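You operate a simulated robot arm through the tools that you are given. There is no shell and no other tool. Be economical: measure what you need, move in short steps, check, and stop when the job is done.

Carry out the task below with a simulated robot arm. There is one attempt and no reset: what you move stays moved.

TASK
Wipe the valve block, then pump the compensator's piston up to 300 ml.
Fine: old oil on the block would hide a fresh leak. Put the rag back; open the red valve lever before pumping, shut it after. What is to be rubbed or washed off counts as gone when no trace of it is left.

It is judged by the outcome, as a careful person would: the job done as asked, and still so three seconds after it is handed in. It fails if anything else is knocked over, pushed out of place, dropped, spilled or broken.

THE ROBOT
A 6-joint arm with a two-finger parallel gripper on a trunk, on a base that drives. Base frame: it is fixed to the floor where the robot stands at the start and does not move with it; the origin is under the middle of the robot, x ahead of it, y to its left, z up; the surface under the hand at the start is at about z = 750. Units: mm, degrees, N and s.
With the tool pointing down near the work surface it reaches from about 580 to 940 mm from the robot's upright axis, wherever it stands. Its first joint turns from -149.0 to 149.0 degrees. Places, roughly: compensator [800, 100, 900]; compensator crank [600, 400, 900]; red valve lever [600, 300, 800]; valve block [600, 200, 800]. Payload 3.43 kg.
Tool frame: the origin (TCP) lies between the finger pads and is the grasp point; the fingertips stand 34 mm ahead of it; z points along the fingers, y is the line along which they close. Largest opening 128 mm; finger width 24, thickness 12; the body of the gripper, 48 by 130 mm, starts 96 mm behind the TCP.
Orientation is that of the tool frame in the base frame, as a unit quaternion [x, y, z, w]. With the fingers straight down and closing along the base's y, the tool's x points along the base's -x, its y along +y and its z along -z.

THE INTERFACE
- The arm moves only by the tool play_rows. Its argument "steps" is a list of rows, each a list of 7 numbers: the shift along the base's x, y, z in units of 40 mm (1.0 is 40 mm), then the turn, a rotation vector about the base's x, y, z in units of 5 degrees (1.0 is 5 degrees), then the opening, from 0 (shut) to 1 (fully open). In form: [[x, y, z, wx, wy, wz, claw], ...]. A call has 1 to 8 rows; each row shifts and turns the commanded pose from where the row before left it. A call with a number of a shift or a turn outside -1 to 1 is refused whole. Rows are played at 5 a second. More than 50 mm and 8.6 degrees between two rows, or a gripper value outside its range, and nothing of the call is played. A pose out of reach is approached as far as the arm can. The call stops where the force on the tool passes 60 N (or 10 N more than at its start, if that is more) or the arm is blocked; 0.2 s more then pass. The fingers move at their own pace (about 108 mm/s each) and stop on an object; they squeeze with about 24 N. The grip force told is the motor's: it shows also when the fingers shut on nothing. Time passes only in rows, and 0.2 s behind the last, so rows that do not move let the fingers close. The reply holds the time, the measured pose of the TCP, the force on the tool along the base axes, the opening and the grip force, in the units named above and with some noise, with the torque about the TCP (base axes, N m) and any sound that the robot's microphone picked up.
- Cameras (640 x 400 px; columns grow to the right, rows downward): "scene" is now at [31.8, 188, 1599.9]; the picture's right is [0.22, -0.97, 0.00], its down [-0.73, -0.17, -0.67] and it looks along [0.65, 0.15, -0.75] (base axes); focal length 264 px, centre (320, 200). "wrist" rides on the gripper at [76, -11, -160] in the tool frame; the picture's right is [0.15, 0.99, 0.00], its down [-0.88, 0.13, -0.46] and it looks along [-0.45, 0.07, 0.89] (tool axes); focal length 234 px, centre (320, 200).
- camera(camera): a new picture of that camera. It takes no simulated time.
- slide_trunk(by): slides the trunk up (or, below 0, down) by that many mm; the arm and the scene camera ride with it, the base frame stays. It gives what a move gives, with no picture.
- steer(legs): drives the robot by 1 to 6 legs, each [ahead, turn to the left] in mm and degrees, along the robot's own axes; the way and the turn of a leg run together, so that a leg with both is an arc; at most 1500 mm and 180 degrees a leg. The arm and the cameras ride along, it lands a little off, and it stops where it bumps. It gives what a move gives.
- aim_head(pan, tilt): turns the head with the scene camera to pan (to the left, within 155 degrees either way) and tilt (down, from -29 to 69), counted from straight ahead of the robot. It gives what a move gives.
- pixel_to_xyz(camera, pixels): for up to 12 pixels [column, row] of the newest picture of that camera ("zoom" is the newest enlarged one), the place [x, y, z] in the base frame of the surface seen there, good to about 2 mm. It takes no simulated time.
- inspect(camera, box): a new picture of the part [left, top, right, bottom] of that camera's present view, enlarged. It takes no simulated time.
- finish_job(): hands the job in; it is judged then, once.

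Work in short steps. Measure before you move; look again where a grasp or a placing could have gone wrong, and mend it. You have 80 turns and 60 pictures in all, those below and enlarged ones among them. Open the gripper and draw the arm clear of the work before you hand the job in, unless the task says otherwise; then end with one line.

The tools are called after "Call:" as a command line: name --pt "numbers of a row" for each row, then --argument value for the rest, lists and objects as JSON in quotes. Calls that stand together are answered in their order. play_rows: Moves the arm, as the interface text tells. Its arguments: {"type":"object","properties":{"steps":{"type":"array","items":{"type":"array","items":{"type":"number"}}}},"required":["steps"]} The other tools are called the same way: slide_trunk (by) slides the trunk up or down; steer (legs) drives the base; aim_head (pan, tilt) turns the head that bears the scene camera; camera (camera) takes a picture; pixel_to_xyz (camera, pixels) gives the place of the surface under pixels of a picture; inspect (camera, box) takes an enlarged picture of a part of a camera's view; finish_job () hands the job in.

At the start:

```text
t: 0.0
position: [609.5, 252.9, 1055.8]
tcp_rot: [0.004, 1.0, 0.001, 0.0]
contact_force: [-0.4, -0.2, -0.1]
moment: [-0.01, -0.02, -0.03]
opening: 128.2
finger_force: 0.1
trunk travel left (down, up): [-625.0, 85.0]
robot x, y, heading: [-0.3, 1.8, 0.1]
head pan, tilt: [13.0, 48.2]
```

scene: 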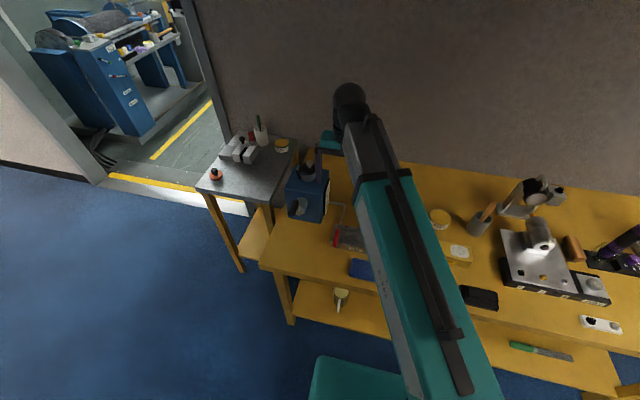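
wrist: 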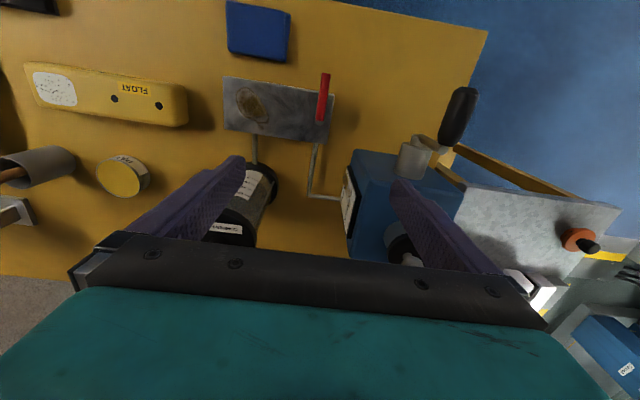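

The wrist view shows the block with its oil stain (252,105), the red lever (323,97), the blue rag (258,30), the compensator (245,200) and the crank (458,115). I'll enlarge this area and measure.

Call:
inspect --camera "wrist" --box '[200, 0, 520, 200]'

Call:
pixel_to_xyz --camera "wrist" --pixels '[[258, 30], [230, 5], [288, 55], [252, 105], [226, 80], [328, 138], [325, 77], [320, 118], [465, 95], [450, 135], [410, 155], [60, 220]]'

Call:
inspect --camera "scene" --box '[200, 100, 480, 300]'

```text
2.00 times, centred on (360, 100) of wrist
```

zoom: 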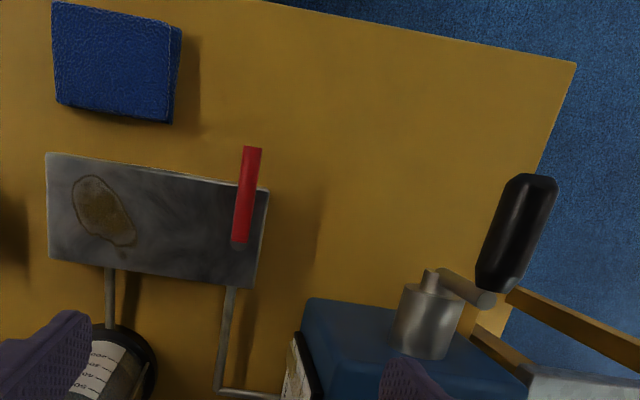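

```text
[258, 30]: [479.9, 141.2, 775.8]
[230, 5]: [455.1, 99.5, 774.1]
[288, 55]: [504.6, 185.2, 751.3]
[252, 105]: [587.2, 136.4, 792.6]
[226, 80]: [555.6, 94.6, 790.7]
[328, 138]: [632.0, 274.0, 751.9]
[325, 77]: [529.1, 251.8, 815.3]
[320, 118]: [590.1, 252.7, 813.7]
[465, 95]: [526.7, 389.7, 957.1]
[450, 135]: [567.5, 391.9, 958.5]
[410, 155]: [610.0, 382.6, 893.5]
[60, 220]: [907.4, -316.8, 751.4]
```

```text
2.00 times, centred on (340, 200) of scene
```

zoom: 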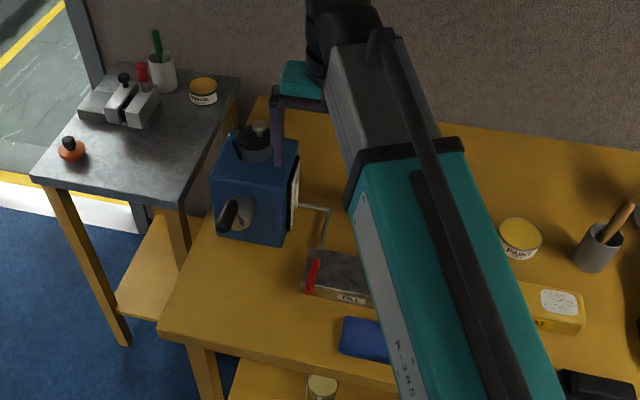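

The arm hides part of the work from the scene camera, so I'll shift the hand to the right (still high) and then look again at the pump and block.

Call:
play_rows --pt "0 -1 0 0 0 0 1" --pt "0 -1 0 0 0 0 1" --pt "0 -1 0 0 0 0 1" --pt "0 -1 0 0 0 0 1" --pt "0 -1 0 0 0 0 1" --pt "0 -1 0 0 0 0 1" --pt "0 -1 0 0 0 0 1" --pt "0 -1 0 0 0 0 1"

Call:
aim_head --pan 25 --tilt 52

Call:
camera --camera "scene"

```text
t: 1.8
position: [608.7, -69.2, 1058.3]
tcp_rot: [0.004, 1.0, 0.0, 0.0]
contact_force: [0.8, -0.8, -0.3]
moment: [-0.02, 0.0, -0.01]
opening: 128.0
finger_force: 0.0
trunk travel left (down, up): [-625.0, 85.0]
robot x, y, heading: [-0.8, 1.0, 0.1]
head pan, tilt: [13.0, 48.2]
```

```text
t: 2.5
position: [610.7, -68.4, 1056.8]
tcp_rot: [0.004, 1.0, 0.0, 0.0]
contact_force: [0.2, 0.4, 0.2]
moment: [0.0, -0.01, 0.01]
opening: 128.0
finger_force: 0.2
trunk travel left (down, up): [-625.0, 85.0]
robot x, y, heading: [-2.4, 2.4, -0.2]
head pan, tilt: [25.0, 52.0]
```

```text
55 pictures are left
```

scene: 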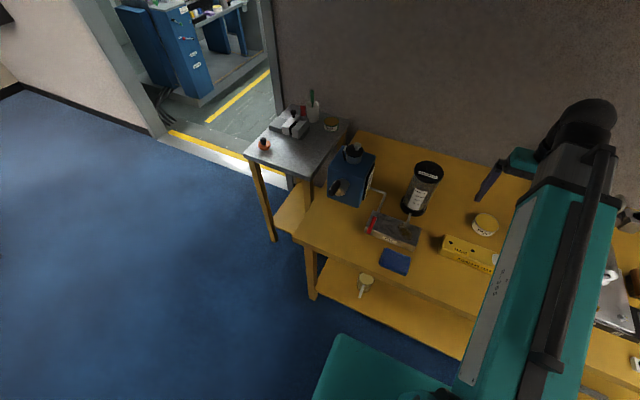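

Now the pump, compensator, block and rag are all unobstructed around (380,200); I'll enlarge that.

Call:
inspect --camera "scene" --box '[310, 135, 470, 235]'

Call:
inspect --camera "scene" --box '[350, 190, 446, 285]'

Call:
inspect --camera "scene" --box '[315, 140, 395, 215]'

```text
4.00 times, centred on (390, 185) of scene
```

zoom: 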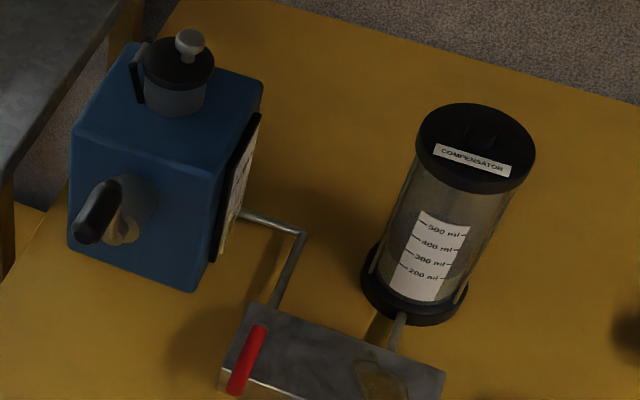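

```text
4.21 times, centred on (398, 238) of scene
```

zoom: 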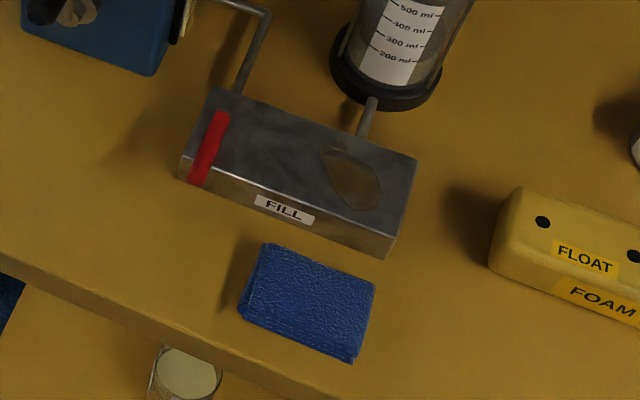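

```text
5.33 times, centred on (355, 178) of scene
```

zoom: 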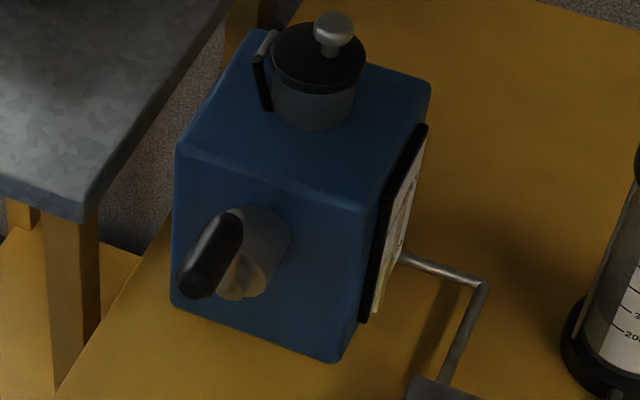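

I need the crank geometry: hub around (262,255), handle from (228,225) to (195,285) in this zoom.

Call:
pixel_to_xyz --camera "zoom" --pixels '[[228, 222], [212, 250], [195, 285], [235, 283], [250, 275], [262, 250], [285, 240], [320, 330], [230, 170], [190, 170], [345, 215], [390, 230]]'

Call:
inspect --camera "scene" --box '[376, 225, 426, 285]'

```text
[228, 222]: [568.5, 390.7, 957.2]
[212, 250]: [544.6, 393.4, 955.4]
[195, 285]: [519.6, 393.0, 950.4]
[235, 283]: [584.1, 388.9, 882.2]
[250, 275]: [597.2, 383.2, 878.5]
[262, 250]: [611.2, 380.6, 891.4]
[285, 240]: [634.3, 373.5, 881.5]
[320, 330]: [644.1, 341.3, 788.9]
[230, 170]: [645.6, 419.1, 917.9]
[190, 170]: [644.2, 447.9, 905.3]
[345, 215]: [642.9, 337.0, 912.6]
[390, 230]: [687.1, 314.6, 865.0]
```

```text
6.67 times, centred on (401, 255) of scene
```

zoom: 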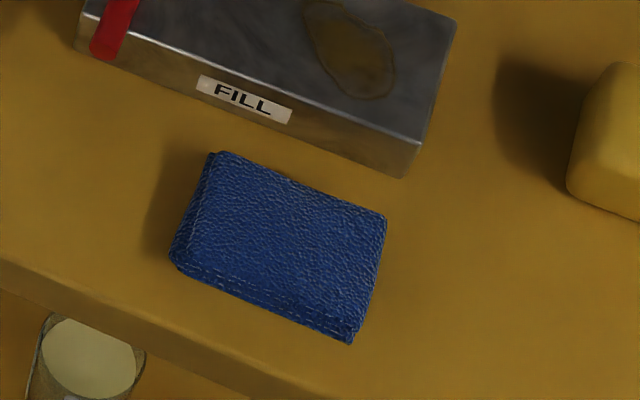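

Measure the rag, block and lever corners from this enlarged view.

Call:
pixel_to_xyz --camera "zoom" --pixels '[[220, 158], [380, 220], [350, 325], [180, 255], [285, 240], [345, 270], [310, 15], [390, 90], [330, 70], [440, 40], [415, 135], [500, 200]]'

Call:
inspect --camera "scene" --box '[356, 195, 426, 255]'

```text
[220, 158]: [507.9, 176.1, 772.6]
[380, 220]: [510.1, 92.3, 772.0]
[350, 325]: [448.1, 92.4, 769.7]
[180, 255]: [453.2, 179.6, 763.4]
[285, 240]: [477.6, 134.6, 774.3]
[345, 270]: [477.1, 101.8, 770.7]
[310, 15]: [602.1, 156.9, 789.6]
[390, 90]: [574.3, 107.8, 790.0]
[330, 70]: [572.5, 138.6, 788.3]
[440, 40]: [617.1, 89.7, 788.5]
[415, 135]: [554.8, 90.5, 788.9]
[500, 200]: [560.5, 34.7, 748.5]
```

```text
6.67 times, centred on (391, 225) of scene
```

zoom: 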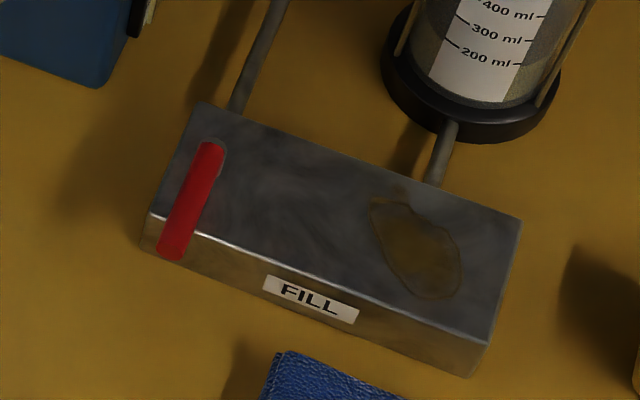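

Call:
pixel_to_xyz --camera "zoom" --pixels '[[212, 150], [195, 195], [172, 245], [200, 105], [155, 215], [518, 220], [380, 200], [430, 295], [455, 260], [405, 190], [290, 210], [225, 160]]'

```text
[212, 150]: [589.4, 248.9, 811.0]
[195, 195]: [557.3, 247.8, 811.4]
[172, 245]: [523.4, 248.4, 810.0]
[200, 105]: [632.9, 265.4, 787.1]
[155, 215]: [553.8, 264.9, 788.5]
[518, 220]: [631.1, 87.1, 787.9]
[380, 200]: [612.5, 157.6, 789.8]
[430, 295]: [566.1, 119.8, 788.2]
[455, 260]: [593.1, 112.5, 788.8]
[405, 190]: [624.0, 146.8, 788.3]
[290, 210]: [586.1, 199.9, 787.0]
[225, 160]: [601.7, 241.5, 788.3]
```

The rag's middle is near (480,136), which is only about 500 mm from the upright axis, so it is too close. I'll back the base up by 160 mm.

Call:
steer --legs '[[-160, 0]]'

```text
t: 4.1
position: [446.6, -69.0, 1058.1]
tcp_rot: [0.005, 1.0, 0.0, 0.001]
contact_force: [-0.3, -0.7, -0.2]
moment: [-0.04, 0.03, 0.04]
opening: 128.1
finger_force: 0.1
trunk travel left (down, up): [-625.0, 85.0]
robot x, y, heading: [-163.1, 2.7, -0.2]
head pan, tilt: [25.0, 52.0]
```

The base moved back. Now the hand goes over the rag and part of the way down.

Call:
play_rows --pt "0.4 1 0 0 0 0 1" --pt "0.4 1 0 0 0 0 1" --pt "0 1 0 0 0 0 1" --pt "0 1 -0.5 0 0 0 1" --pt "0 1 -1 0 0 0 1" --pt "0 0.1 -1 0 0 0 1" --pt "0 0 -1 0 0 0 1" --pt "0 0 -0.5 0 0 0 1"

Call:
camera --camera "wrist"

```text
refused: row 5 steps farther than a row can; nothing moved
```

```text
49 pictures are left
```

wrist: 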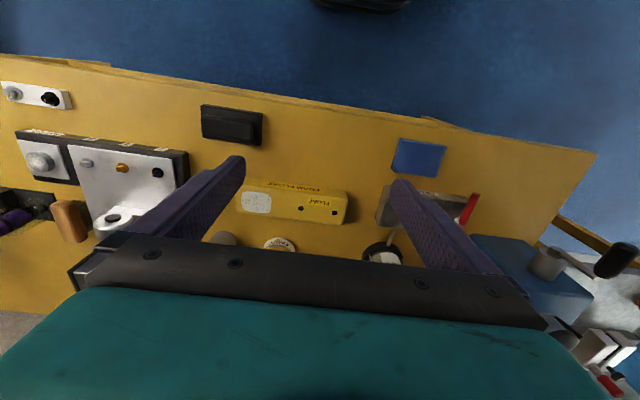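

One row was too long (57 mm), so I'll split the travel and the descent.

Call:
play_rows --pt "0.4 1 0 0 0 0 1" --pt "0.4 1 0 0 0 0 1" --pt "0 1 0 0 0 0 1" --pt "0 1 -0.5 0 0 0 1" --pt "0 1 -0.5 0 0 0 1" --pt "0 0.1 -1 0 0 0 1" --pt "0 0 -1 0 0 0 1" --pt "0 0 -1 0 0 0 1"

Call:
camera --camera "wrist"

```text
t: 5.9
position: [479.1, 137.8, 897.3]
tcp_rot: [0.004, 1.0, 0.0, 0.001]
contact_force: [0.2, -0.1, -0.1]
moment: [-0.02, -0.04, -0.02]
opening: 128.0
finger_force: 0.0
trunk travel left (down, up): [-625.0, 85.0]
robot x, y, heading: [-162.4, 0.8, -0.1]
head pan, tilt: [25.0, 52.0]
```

```text
48 pictures are left
```

wrist: 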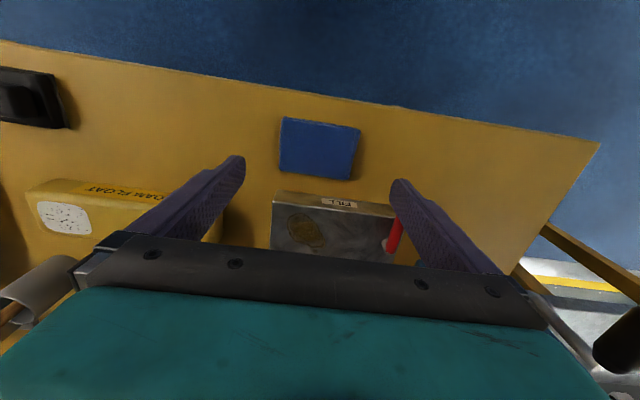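

The rag lies squarely between the fingers. Descend until the fingertips are at about z=757, then close.

Call:
play_rows --pt "0 0 -1 0 0 0 1" --pt "0 0 -1 0 0 0 1" --pt "0 0 -0.65 0 0 0 1" --pt "0 0 0 0 0 0 0.3" --pt "0 0 0 0 0 0 0.3" --pt "0 0 0 0 0 0 0.3"

Call:
camera --camera "wrist"

```text
t: 7.3
position: [477.6, 138.5, 790.8]
tcp_rot: [0.004, 1.0, 0.0, 0.0]
contact_force: [-0.9, 0.3, -0.5]
moment: [-0.01, -0.01, 0.03]
opening: 94.1
finger_force: 24.3
trunk travel left (down, up): [-625.0, 85.0]
robot x, y, heading: [-161.6, 2.5, 0.2]
head pan, tilt: [25.0, 52.0]
```

```text
47 pictures are left
```

wrist: 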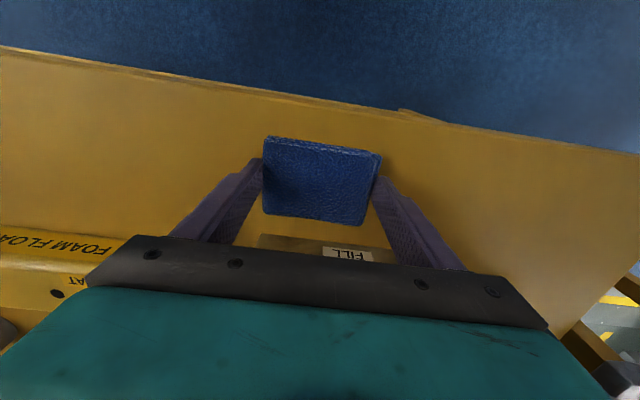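

The rag is held at a 94 mm opening. Lift it and carry it over the oil at about (590,132), then lower gently until it touches.

Call:
play_rows --pt "0 0 1 0 0 0 0.3" --pt "0 0 1 0 0 0 0.3" --pt "1 0 0 0 0 0 0.3" --pt "1 0 0 0 0 0 0.3" --pt "0.8 -0.1 0 0 0 0 0.3" --pt "0 0 -0.5 0 0 0 0.3" --pt "0 0 -0.3 0 0 0 0.3" --pt "0 0 -0.1 0 0 0 0.3"

Call:
camera --camera "scene"

```text
t: 9.1
position: [588.6, 131.0, 834.8]
tcp_rot: [0.005, 1.0, 0.0, 0.0]
contact_force: [1.2, 0.7, -0.7]
moment: [-0.02, 0.02, -0.01]
opening: 94.1
finger_force: 23.6
trunk travel left (down, up): [-625.0, 85.0]
robot x, y, heading: [-163.6, 3.0, -0.0]
head pan, tilt: [25.0, 52.0]
```

```text
46 pictures are left
```

scene: 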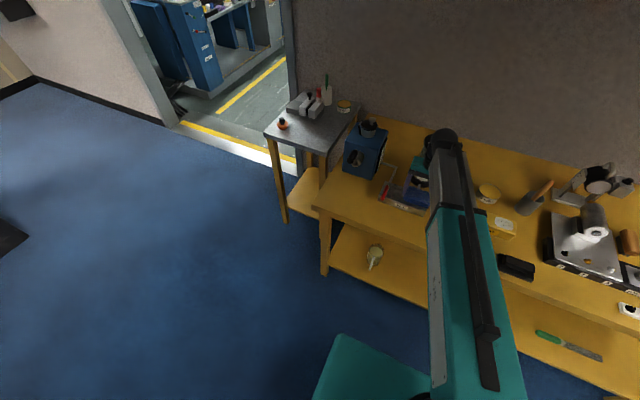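

The rag is about 5 mm above the block with no contact yet. I'll lower it in small steps and watch the force.

Call:
play_rows --pt "0 0 -0.08 0 0 0 0.3" --pt "0 0 -0.08 0 0 0 0.3"

Call:
inspect --camera "scene" --box '[350, 130, 470, 220]'

```text
t: 9.7
position: [587.7, 131.3, 831.1]
tcp_rot: [0.005, 1.0, 0.0, 0.002]
contact_force: [2.2, -5.1, 15.9]
moment: [-0.14, 0.17, 0.09]
opening: 94.1
finger_force: 23.9
trunk travel left (down, up): [-625.0, 85.0]
robot x, y, heading: [-162.4, -0.1, -0.0]
head pan, tilt: [25.0, 52.0]
```

```text
4.44 times, centred on (410, 175) of scene
```

zoom: 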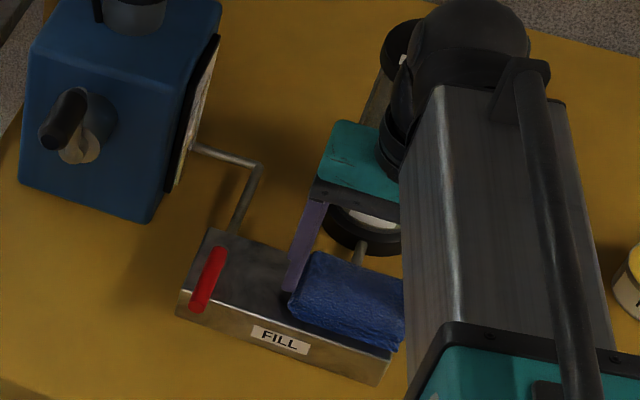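

Contact is about 16 N. Before stroking, I'll check how close the compensator is to the hand.

Call:
pixel_to_xyz --camera "zoom" --pixels '[[400, 40], [385, 60], [370, 120], [335, 225], [360, 245], [405, 75], [460, 20], [400, 150], [385, 185], [365, 252]]'

```text
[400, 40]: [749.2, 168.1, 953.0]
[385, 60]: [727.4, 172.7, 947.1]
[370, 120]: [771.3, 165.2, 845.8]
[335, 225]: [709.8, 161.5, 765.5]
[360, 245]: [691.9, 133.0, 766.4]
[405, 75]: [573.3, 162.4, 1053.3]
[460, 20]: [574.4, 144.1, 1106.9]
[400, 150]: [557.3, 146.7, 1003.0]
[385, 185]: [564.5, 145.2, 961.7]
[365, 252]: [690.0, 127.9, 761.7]
```

The compensator's near side is at x≥690, so strokes up to x≈612 are safe. Start wiping.

Call:
play_rows --pt "0.6 0 0 0 0 0 0.3" --pt "-0.5 0.3 0 0 0 0 0.3" --pt "-0.6 0 0 0 0 0 0.3" --pt "0.5 0 0 0 0 0 0.3" --pt "0.6 0 0 0 0 0 0.3" --pt "-0.5 -0.6 0 0 0 0 0.3" --pt "-0.6 0 0 0 0 0 0.3" --pt "0.5 0.3 0 0 0 0 0.3"

Call:
play_rows --pt "0.6 0 0 0 0 0 0.3" --pt "-0.6 0.3 0 0 0 0 0.3" --pt "-0.6 0 0 0 0 0 0.3" --pt "0.6 0 0 0 0 0 0.3" --pt "0.6 0 0 0 0 0 0.3" --pt "-0.6 -0.6 0 0 0 0 0.3" --pt "-0.6 0 0 0 0 0 0.3" --pt "0.6 0.3 0 0 0 0 0.3"

Call:
play_rows --pt "0 0 1 0 0 0 0.3" --pt "-1 0 0.5 0 0 0 0.3" --pt "-1 0 0 0 0 0 0.3" --pt "-0.8 0.1 0 0 0 0 0.3"

Call:
inspect --camera "scene" --box '[350, 150, 450, 230]'

Call:
camera --camera "wrist"

```text
t: 11.5
position: [584.7, 131.5, 828.5]
tcp_rot: [0.006, 1.0, -0.001, 0.0]
contact_force: [-11.3, -7.3, 27.0]
moment: [-0.63, 0.4, -0.09]
opening: 94.3
finger_force: 24.7
trunk travel left (down, up): [-625.0, 85.0]
robot x, y, heading: [-159.5, 0.9, -0.1]
head pan, tilt: [25.0, 52.0]
```

```text
t: 13.3
position: [588.8, 131.3, 829.0]
tcp_rot: [0.004, 1.0, 0.0, -0.001]
contact_force: [-5.4, -4.5, 17.6]
moment: [-0.72, 0.07, -0.23]
opening: 94.2
finger_force: 23.7
trunk travel left (down, up): [-625.0, 85.0]
robot x, y, heading: [-164.0, -0.3, -0.2]
head pan, tilt: [25.0, 52.0]
```

```text
t: 14.3
position: [479.1, 137.1, 889.8]
tcp_rot: [0.004, 1.0, 0.0, -0.001]
contact_force: [0.1, 0.4, -0.7]
moment: [-0.03, 0.02, -0.01]
opening: 93.9
finger_force: 23.8
trunk travel left (down, up): [-625.0, 85.0]
robot x, y, heading: [-165.6, 0.7, -0.2]
head pan, tilt: [25.0, 52.0]
```

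```text
5.00 times, centred on (400, 190) of scene
```

zoom: 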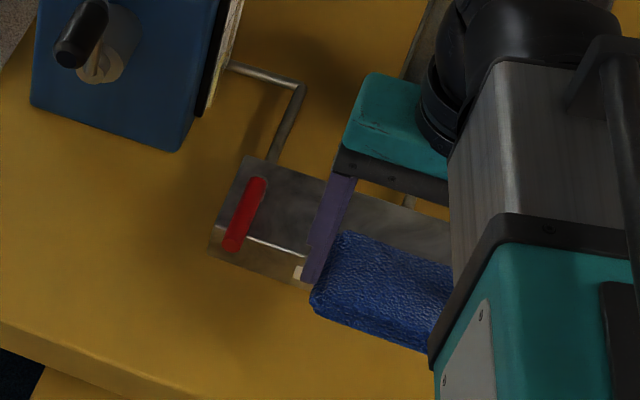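

```text
43 pictures are left
```

wrist: 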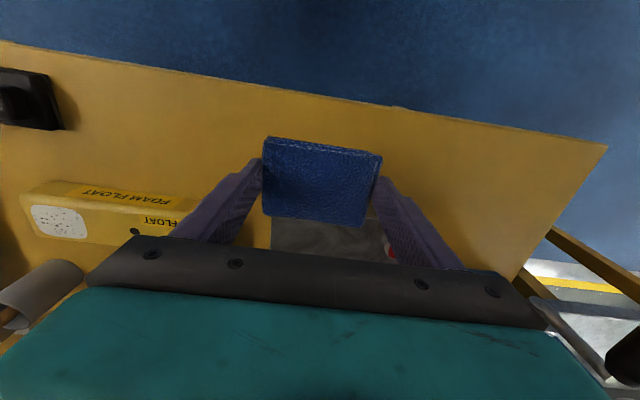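

The view of the block is partly covered by the rag. I'll move the hand up and back to inspect the wiped place.

Call:
play_rows --pt "0 0 1 0 0 0 0.3" --pt "0 0 1 0 0 0 0.3" --pt "-0.3 1 0.5 0 0 0 0.3" --pt "0 1 0.5 0 0 0 0.3" --pt "0 1 0 0 0 0 0.3" --pt "0 1 0 0 0 0 0.3"

Call:
inspect --camera "wrist" --box '[100, 100, 420, 300]'

Call:
inspect --camera "scene" --box '[370, 150, 470, 230]'

```text
t: 15.7
position: [467.4, 296.0, 1009.7]
tcp_rot: [0.005, 1.0, 0.0, 0.0]
contact_force: [0.4, -0.1, -0.4]
moment: [0.0, -0.02, -0.02]
opening: 94.1
finger_force: 24.1
trunk travel left (down, up): [-625.0, 85.0]
robot x, y, heading: [-166.7, -0.8, -0.3]
head pan, tilt: [25.0, 52.0]
```

```text
2.00 times, centred on (260, 200) of wrist
```

zoom: 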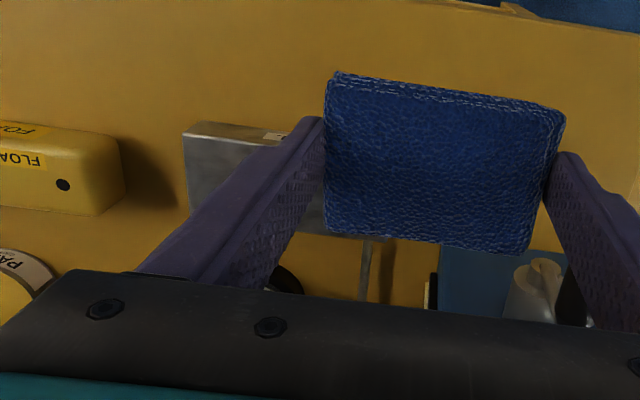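

```text
5.00 times, centred on (420, 190) of scene
```

zoom: 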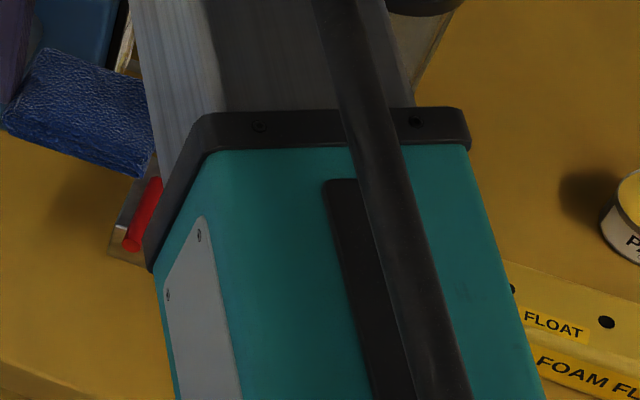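

The forearm now blocks the view, so I'll go to the right side instead.

Call:
play_rows --pt "0 -1 0 0 0 0 0.3" --pt "0 -1 0 0 0 0 0.3" --pt "0 -1 0 0 0 0 0.3" --pt "0 -1 0 0 0 0 0.3" --pt "0 -1 0 0 0 0 0.3" --pt "0 -1 0 0 0 0 0.3" --pt "0 -1 0 0 0 0 0.3" --pt "0 -1 0 0 0 0 0.3"

Call:
inspect --camera "scene" --box '[370, 160, 450, 220]'

```text
t: 17.5
position: [466.4, -25.3, 1009.8]
tcp_rot: [0.004, 1.0, -0.001, -0.001]
contact_force: [-0.3, 0.1, 1.2]
moment: [0.02, 0.01, 0.0]
opening: 93.9
finger_force: 24.0
trunk travel left (down, up): [-625.0, 85.0]
robot x, y, heading: [-163.1, 1.7, 0.0]
head pan, tilt: [25.0, 52.0]
```

```text
6.67 times, centred on (410, 190) of scene
```

zoom: 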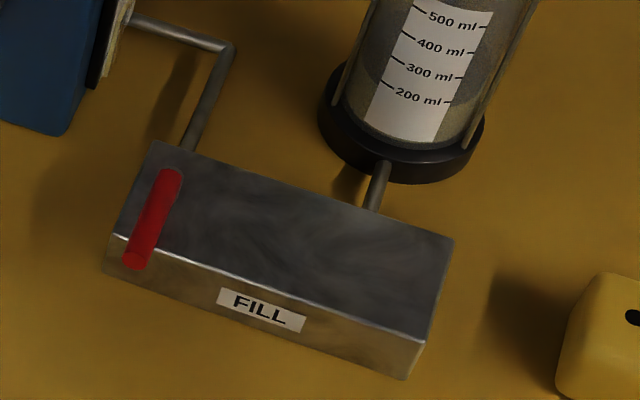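

The oil looks gone; I'll take one tighter crop to be sure before returning the rag.

Call:
inspect --camera "scene" --box '[394, 180, 430, 208]'

```text
14.29 times, centred on (412, 194) of scene
```

zoom: 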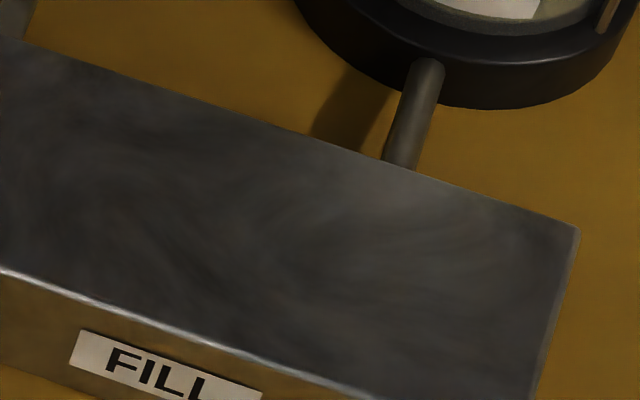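

The block is clean. Return the rag to its original place at (478,138).

Call:
play_rows --pt "0.29 1 0 0 0 0 0.3" --pt "0 1 0 0 0 0 0.3" --pt "0 1 0 0 0 0 0.3" --pt "0 1 0 0 0 0 0.3" --pt "0 0.08 -1 0 0 0 0.3" --pt "0 0 -1 0 0 0 0.3" --pt "0 0 -1 0 0 0 0.3" --pt "0 0 -1 0 0 0 0.3"

Call:
play_rows --pt "0 0 -1 0 0 0 0.3" --pt "0 0 -0.3 0 0 0 0.3" --pt "0 0 -0.1 0 0 0 0.3"

```text
t: 19.3
position: [478.5, 137.9, 848.8]
tcp_rot: [0.005, 1.0, 0.001, 0.0]
contact_force: [1.0, 0.5, -0.5]
moment: [-0.03, 0.01, 0.01]
opening: 94.1
finger_force: 24.5
trunk travel left (down, up): [-625.0, 85.0]
robot x, y, heading: [-163.1, 2.7, -0.2]
head pan, tilt: [25.0, 52.0]
```

```text
t: 20.1
position: [477.6, 139.3, 792.7]
tcp_rot: [0.004, 1.0, -0.001, 0.0]
contact_force: [0.3, 0.2, -0.9]
moment: [0.02, -0.01, 0.03]
opening: 94.1
finger_force: 24.6
trunk travel left (down, up): [-625.0, 85.0]
robot x, y, heading: [-163.4, 2.0, -0.1]
head pan, tilt: [25.0, 52.0]
```

The rag is just above its place, so I'll lower the last 2 mm, release and rise.

Call:
play_rows --pt "0 0 -0.06 0 0 0 0.3" --pt "0 0 0 0 0 0 0.9" --pt "0 0 0 0 0 0 0.9" --pt "0 0 1 0 0 0 0.9" --pt "0 0 1 0 0 0 0.9" --pt "0 0 1 0 0 0 0.9"

Call:
camera --camera "wrist"

```text
t: 21.5
position: [479.6, 138.6, 912.1]
tcp_rot: [0.004, 1.0, -0.001, -0.001]
contact_force: [-0.1, 0.3, -0.5]
moment: [0.02, 0.02, 0.02]
opening: 115.4
finger_force: 0.0
trunk travel left (down, up): [-625.0, 85.0]
robot x, y, heading: [-164.7, 1.6, 0.1]
head pan, tilt: [25.0, 52.0]
```

```text
38 pictures are left
```

wrist: 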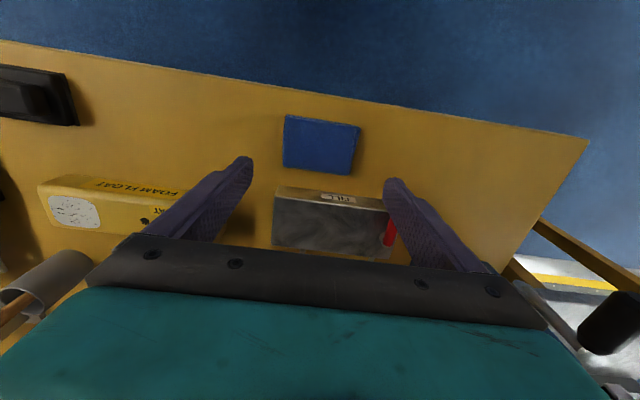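

The rag is back in place. Now I'll move above the red lever (y≈250, x 520–595, top z≈812), and look before descending to grip it.

Call:
play_rows --pt "0.5 1 0 0 0 0 0.45" --pt "0.5 1 0 0 0 0 0.45" --pt "0.5 0.77 0 0 0 0 0.45" --pt "0 0 -0.5 0 0 0 0.45"

Call:
camera --camera "wrist"

```text
t: 22.5
position: [540.7, 250.7, 893.3]
tcp_rot: [0.005, 1.0, 0.0, 0.0]
contact_force: [0.3, -0.2, 0.3]
moment: [0.03, 0.0, 0.02]
opening: 57.6
finger_force: 0.0
trunk travel left (down, up): [-625.0, 85.0]
robot x, y, heading: [-164.0, 0.7, -0.2]
head pan, tilt: [25.0, 52.0]
```

```text
37 pictures are left
```

wrist: 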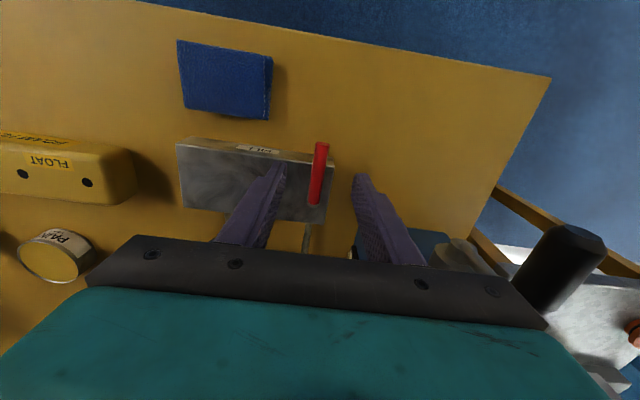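

The lever sits between the fingers. Descend so the tips reach z≈795, then close on it.

Call:
play_rows --pt "0 0 -1 0 0 0 0.45" --pt "0 0 -0.58 0 0 0 0.45" --pt "0 0 0 0 0 0 0" --pt "0 0 0 0 0 0 0"

Call:
camera --camera "wrist"

```text
t: 23.5
position: [539.5, 250.3, 830.5]
tcp_rot: [0.004, 1.0, 0.0, 0.001]
contact_force: [-0.2, 4.8, -1.0]
moment: [0.15, -0.38, 0.25]
opening: 14.6
finger_force: 45.0
trunk travel left (down, up): [-625.0, 85.0]
robot x, y, heading: [-165.5, 1.8, -0.1]
head pan, tilt: [25.0, 52.0]
```

```text
36 pictures are left
```

wrist: 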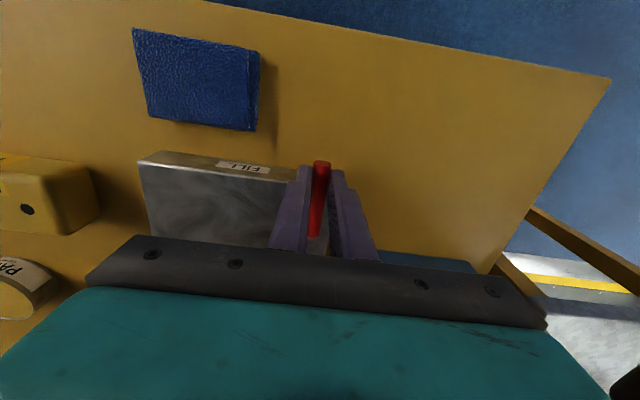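

The lever is gripped (14.6 mm). Test a small 10° swing toward -y to see whether it gives.

Call:
play_rows --pt "0.005 -0.115 0 0 0 1 0" --pt "0.015 -0.115 0 0 0 1 0"

```text
t: 24.1
position: [541.2, 240.6, 830.8]
tcp_rot: [-0.083, 0.997, -0.001, 0.001]
contact_force: [7.5, 5.8, 12.7]
moment: [-0.08, 1.04, 0.2]
opening: 14.7
finger_force: 44.9
trunk travel left (down, up): [-625.0, 85.0]
robot x, y, heading: [-163.2, 2.0, -0.0]
head pan, tilt: [25.0, 52.0]
```

It turned with little force. Continue along the arc (radius ≈53) by 20° more and check.

Call:
play_rows --pt "0.025 -0.113 0 0 0 1 0" --pt "0.035 -0.11 0 0 0 1 0" --pt "0.045 -0.107 0 0 0 1 0" --pt "0.053 -0.103 0 0 0 1 0"

Call:
camera --camera "wrist"

Call:
inspect --camera "scene" --box '[350, 150, 450, 230]'

```text
t: 25.1
position: [546.0, 223.8, 831.4]
tcp_rot: [-0.254, 0.967, 0.0, 0.003]
contact_force: [17.3, 5.1, 30.9]
moment: [0.17, -0.59, -0.2]
opening: 14.5
finger_force: 44.7
trunk travel left (down, up): [-625.0, 85.0]
robot x, y, heading: [-163.3, 2.9, 0.0]
head pan, tilt: [25.0, 52.0]
```

```text
35 pictures are left
```

wrist: 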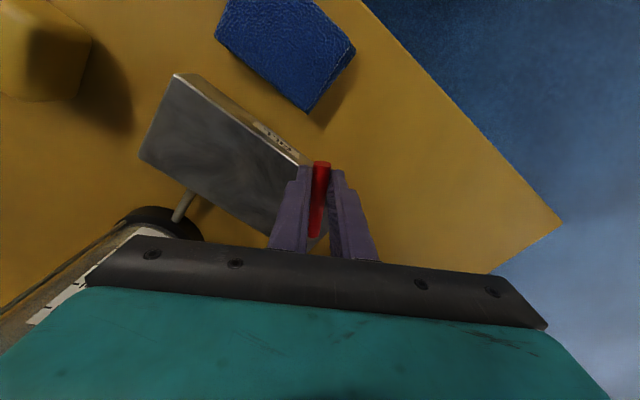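

```text
5.00 times, centred on (400, 190) of scene
```

zoom: 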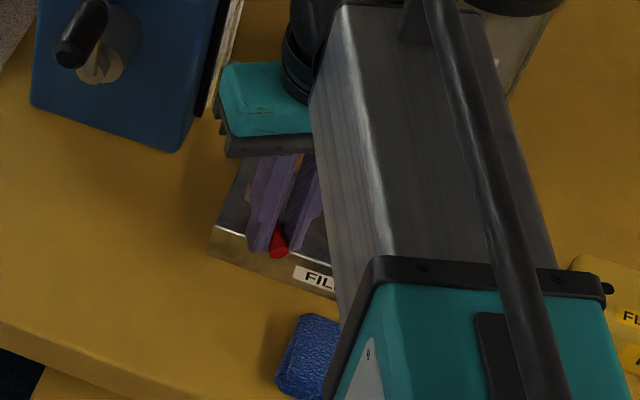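

The lever is following. Vertical force has grown to 31 N (tips brushing the block), so I'll ease up 2 mm and continue the arc.

Call:
play_rows --pt "0.02 0 0.06 0 0 0 0" --pt "0.063 -0.098 0 0 0 1 0" --pt "0.07 -0.093 0 0 0 1 0" --pt "0.078 -0.085 0 0 0 1 0" --pt "0.085 -0.078 0 0 0 1 0" --pt "0.093 -0.07 0 0 0 1 0" --pt "0.098 -0.063 0 0 0 1 0"

```text
t: 26.7
position: [565.9, 203.2, 830.2]
tcp_rot: [-0.496, 0.868, 0.0, 0.0]
contact_force: [11.8, -0.9, 9.7]
moment: [-0.07, -0.29, -0.58]
opening: 14.6
finger_force: 45.1
trunk travel left (down, up): [-625.0, 85.0]
robot x, y, heading: [-158.9, 1.3, -0.1]
head pan, tilt: [25.0, 52.0]
```

At about 60° with low forces. Continue the last 30°.

Call:
play_rows --pt "0.103 -0.053 0 0 0 1 0" --pt "0.108 -0.045 0 0 0 1 0" --pt "0.11 -0.035 0 0 0 1 0" --pt "0.113 -0.025 0 0 0 1 0" --pt "0.115 -0.015 0 0 0 1 0" --pt "0.115 -0.005 0 0 0 1 0"

Call:
camera --camera "wrist"

```text
t: 28.1
position: [592.1, 196.0, 830.0]
tcp_rot: [-0.705, 0.709, 0.0, 0.0]
contact_force: [11.3, -6.5, 7.3]
moment: [0.36, -0.29, -0.63]
opening: 14.5
finger_force: 44.6
trunk travel left (down, up): [-625.0, 85.0]
robot x, y, heading: [-166.9, -0.0, -0.0]
head pan, tilt: [25.0, 52.0]
```

```text
33 pictures are left
```

wrist: 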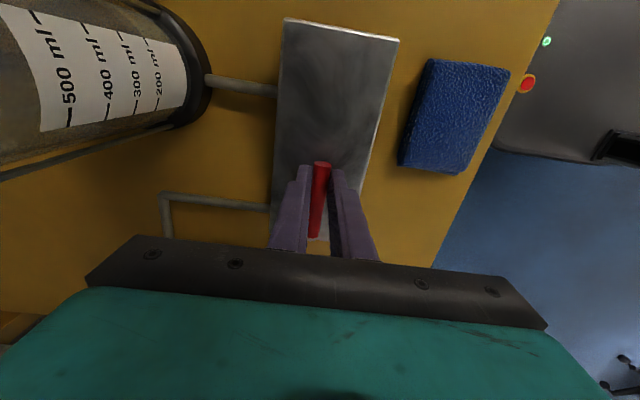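

The lever now lies along the block. I nudge 3° more to feel for the stop, then release and rise, and look at the compensator scale from here.

Call:
play_rows --pt "0.07 0 0 0 0 0.6 0" --pt "0 0 0 0 0 0 0"

Call:
play_rows --pt "0 0 0 0 0 0 0.25" --pt "0 0 0 0 0 0 0.25" --pt "0 0 1 0 0 0 0.25" --pt "0 0 1 0 0 0 0.25"

Call:
camera --camera "wrist"

```text
t: 28.7
position: [591.7, 196.9, 829.3]
tcp_rot: [0.723, -0.691, -0.001, 0.0]
contact_force: [2.6, -4.6, 3.6]
moment: [-0.25, 0.01, -1.16]
opening: 15.1
finger_force: 44.9
trunk travel left (down, up): [-625.0, 85.0]
robot x, y, heading: [-161.9, 2.6, 0.1]
head pan, tilt: [25.0, 52.0]
```

```text
t: 29.7
position: [595.2, 195.3, 912.2]
tcp_rot: [0.723, -0.691, 0.0, 0.0]
contact_force: [0.4, -0.5, 0.7]
moment: [-0.01, 0.0, -0.03]
opening: 32.1
finger_force: 0.1
trunk travel left (down, up): [-625.0, 85.0]
robot x, y, heading: [-166.3, 0.3, -0.2]
head pan, tilt: [25.0, 52.0]
```

```text
32 pictures are left
```

wrist: 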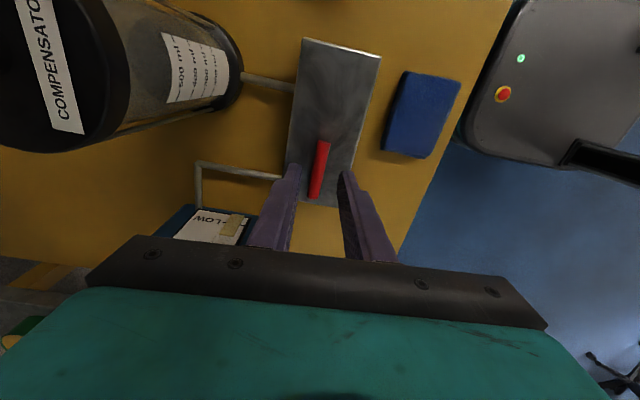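

The stop was felt (torque 1.2 N m, no further motion), so the valve is open. The pump's side plate at (215,225) has a note; I'll draw back toward -y to read it.

Call:
play_rows --pt "-0.3 -0.9 0 0 0 0 0.25" --pt "-0.3 -0.9 0 0 0 0 0.25" --pt "-0.3 -0.9 0 0 0 0 0.25" --pt "-0.3 -0.9 0 0 0 0 0.25" --pt "0 -0.9 0 0 0 0 0.25" --pt "0 -0.9 0 0 0 0 0.25"

Call:
camera --camera "wrist"

Call:
inspect --camera "scene" --box '[350, 130, 470, 220]'

```text
t: 31.1
position: [546.4, -20.8, 908.3]
tcp_rot: [0.722, -0.692, 0.001, 0.0]
contact_force: [0.0, 0.9, 0.3]
moment: [0.01, 0.04, 0.01]
opening: 32.0
finger_force: 0.0
trunk travel left (down, up): [-625.0, 85.0]
robot x, y, heading: [-163.6, 3.1, -0.1]
head pan, tilt: [25.0, 52.0]
```

```text
31 pictures are left
```

wrist: 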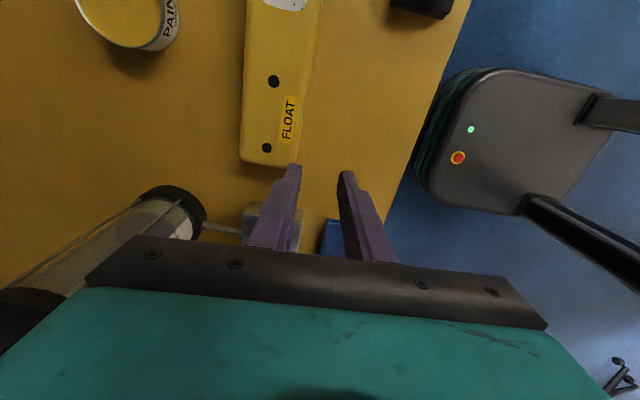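

```text
4.44 times, centred on (410, 175) of scene
```

zoom: 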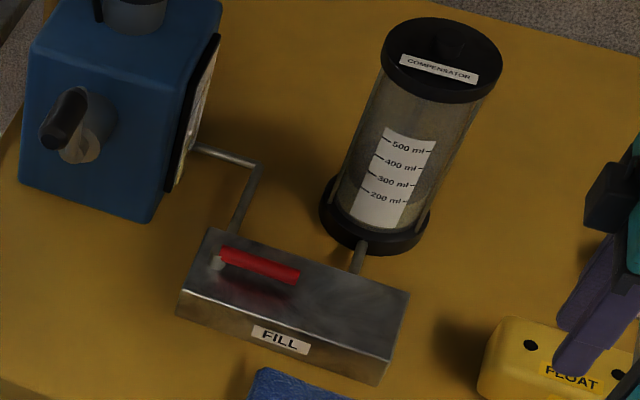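

The lever lies fully along the block. To read the pump's side plate, I'll pitch the hand 40° so the wrist camera looks along +y.

Call:
play_rows --pt "0 0 0.3 1 0 0 0.25" --pt "0 0 0.3 1 0 0 0.25" --pt "0 0 0.3 1 0 0 0.25" --pt "0 0 0 1 0 0 0.25" --pt "0 0 0 1 0 0 0.25" --pt "0 0 0 1 0 0 0.25" --pt "0 0 0 1 0 0 0.25" --pt "0 0 0 1 0 0 0.25"

Call:
camera --camera "wrist"

```text
t: 32.9
position: [546.7, -19.5, 947.4]
tcp_rot: [0.678, -0.649, -0.238, -0.248]
contact_force: [0.0, -0.2, 1.0]
moment: [0.01, 0.01, 0.02]
opening: 32.0
finger_force: 0.0
trunk travel left (down, up): [-625.0, 85.0]
robot x, y, heading: [-164.0, -3.6, 0.1]
head pan, tilt: [25.0, 52.0]
```

```text
29 pictures are left
```

wrist: 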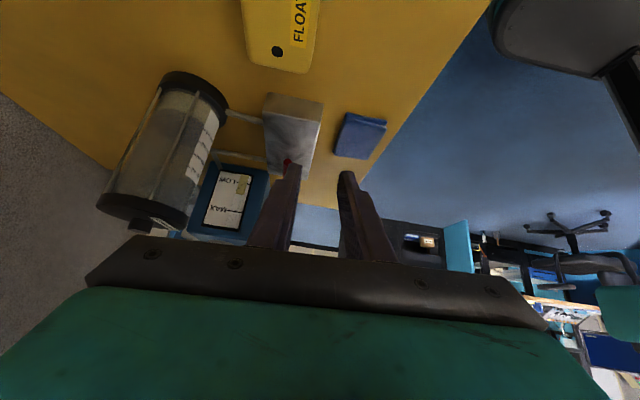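

The plate on the pump appears to be a level window with LOW and MAX; I'll enlarge it with the compensator.

Call:
inspect --camera "wrist" --box '[90, 60, 290, 240]'

Call:
inspect --camera "wrist" --box '[195, 160, 275, 240]'

```text
2.22 times, centred on (190, 150) of wrist
```

zoom: 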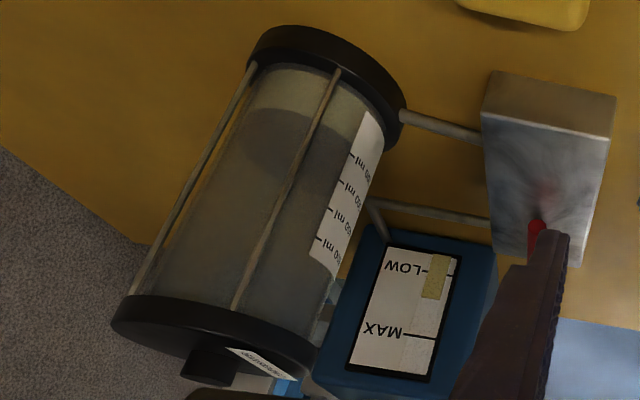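

```text
5.00 times, centred on (235, 200) of wrist
```

zoom: 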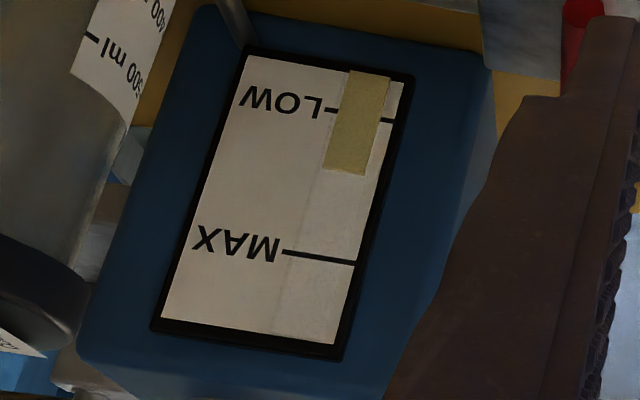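

The oil window reads: level a bit above LOW (the view is upside down). Next the crank: its handle lies along x, so I'll grip it from above with the tool pointing down. First I undo the pitch and start turning the yaw back, rising.

Call:
play_rows --pt "0 0 0.4 -1 0 0 0.5" --pt "0 0 0.4 -1 0 0 0.5" --pt "0 0 0.4 -1 0 0 0.5" --pt "0 0 0.4 -1 0 0 0.5" --pt "0 0 0.4 -1 0 0 0.5" --pt "0 0 0 -1 0 0 0.5" --pt "0 0 0 -1 0 0 0.5" --pt "0 0 0 -1 0 0 0.5"

Call:
play_rows --pt "-0.3 0.5 0 0 0 -1 0.5" --pt "-0.3 0.5 0 0 0 -1 0.5" --pt "-0.3 0.5 0 0 0 -1 0.5" --pt "-0.3 0.5 0 0 0 -1 0.5" --pt "-0.3 0.5 0 0 0 -1 0.5" --pt "0 0.5 0 0 0 -1 0.5" --pt "0 0.5 0 0 0 -1 0.5" --pt "0 0.5 0 0 0 -1 0.5"

Call:
play_rows --pt "0 0.5 0 0 0 -1 0.5" --pt "0 0.5 0 0 0 -1 0.5" --pt "0 0.5 0 0 0 -1 0.5" --pt "0 0.5 0 0 0 -1 0.5" --pt "0 0.5 0 0 0 -1 0.5" --pt "0 0.5 0 0 0 -1 0.5" --pt "0 0.5 0 0 0 -1 0.5" --pt "0 0.5 0 0 0 -1 0.5"

Call:
play_rows --pt "0 0 0 0 0 -1 0.5" --pt "0 0 0 0 0 -1 0.5" --pt "0 0 0 0 0 -0.55 0.5"

Call:
camera --camera "wrist"

```text
t: 34.7
position: [548.1, -19.8, 1027.0]
tcp_rot: [0.722, -0.692, 0.001, 0.0]
contact_force: [-1.0, 0.0, 0.1]
moment: [-0.04, -0.01, 0.02]
opening: 64.0
finger_force: 0.0
trunk travel left (down, up): [-625.0, 85.0]
robot x, y, heading: [-166.5, 0.8, 0.0]
head pan, tilt: [25.0, 52.0]
```

```text
t: 36.5
position: [486.7, 141.1, 1025.6]
tcp_rot: [-0.441, 0.897, 0.0, 0.0]
contact_force: [-0.1, 1.0, 0.9]
moment: [-0.01, 0.01, -0.02]
opening: 63.9
finger_force: 0.0
trunk travel left (down, up): [-625.0, 85.0]
robot x, y, heading: [-165.1, 2.2, 0.2]
head pan, tilt: [25.0, 52.0]
```

```text
t: 38.3
position: [485.6, 301.5, 1024.7]
tcp_rot: [-0.108, 0.994, -0.001, 0.0]
contact_force: [0.2, 0.3, 0.0]
moment: [-0.03, -0.01, 0.0]
opening: 64.2
finger_force: 0.1
trunk travel left (down, up): [-625.0, 85.0]
robot x, y, heading: [-163.6, 0.5, -0.0]
head pan, tilt: [25.0, 52.0]
```

```text
t: 39.1
position: [486.5, 299.6, 1026.1]
tcp_rot: [0.003, 1.0, 0.0, 0.0]
contact_force: [0.0, 0.1, -0.7]
moment: [-0.05, 0.01, 0.03]
opening: 63.9
finger_force: 0.0
trunk travel left (down, up): [-625.0, 85.0]
robot x, y, heading: [-161.2, 1.0, -0.2]
head pan, tilt: [25.0, 52.0]
```

```text
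26 pictures are left
```

wrist: 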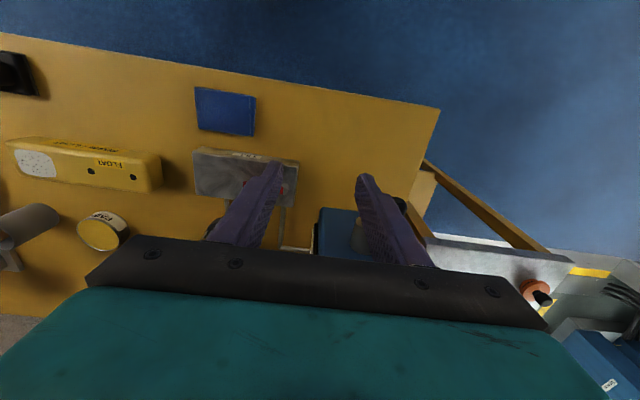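

Orientation is restored. The crank is hidden behind the finger here; a scene close-up should show it for measuring.

Call:
inspect --camera "scene" --box '[340, 115, 400, 185]'

```text
5.71 times, centred on (370, 150) of scene
```

zoom: 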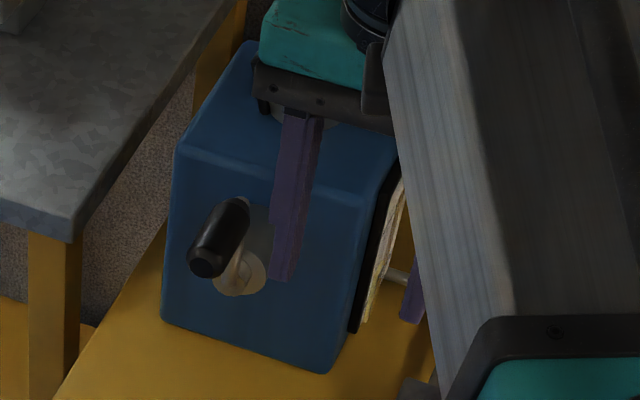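

Call:
pixel_to_xyz --camera "zoom" --pixels '[[202, 267], [192, 262], [212, 272], [222, 230], [240, 205], [235, 225], [246, 262], [246, 280], [228, 278], [262, 275], [240, 292], [245, 240]]'

```text
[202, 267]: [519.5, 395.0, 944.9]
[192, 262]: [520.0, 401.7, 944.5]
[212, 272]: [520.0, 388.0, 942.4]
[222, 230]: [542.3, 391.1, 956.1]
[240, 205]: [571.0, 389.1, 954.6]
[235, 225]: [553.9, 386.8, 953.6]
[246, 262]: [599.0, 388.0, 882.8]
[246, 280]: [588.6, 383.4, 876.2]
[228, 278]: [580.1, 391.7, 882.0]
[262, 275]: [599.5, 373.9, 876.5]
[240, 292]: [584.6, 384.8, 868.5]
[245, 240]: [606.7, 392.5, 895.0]
```

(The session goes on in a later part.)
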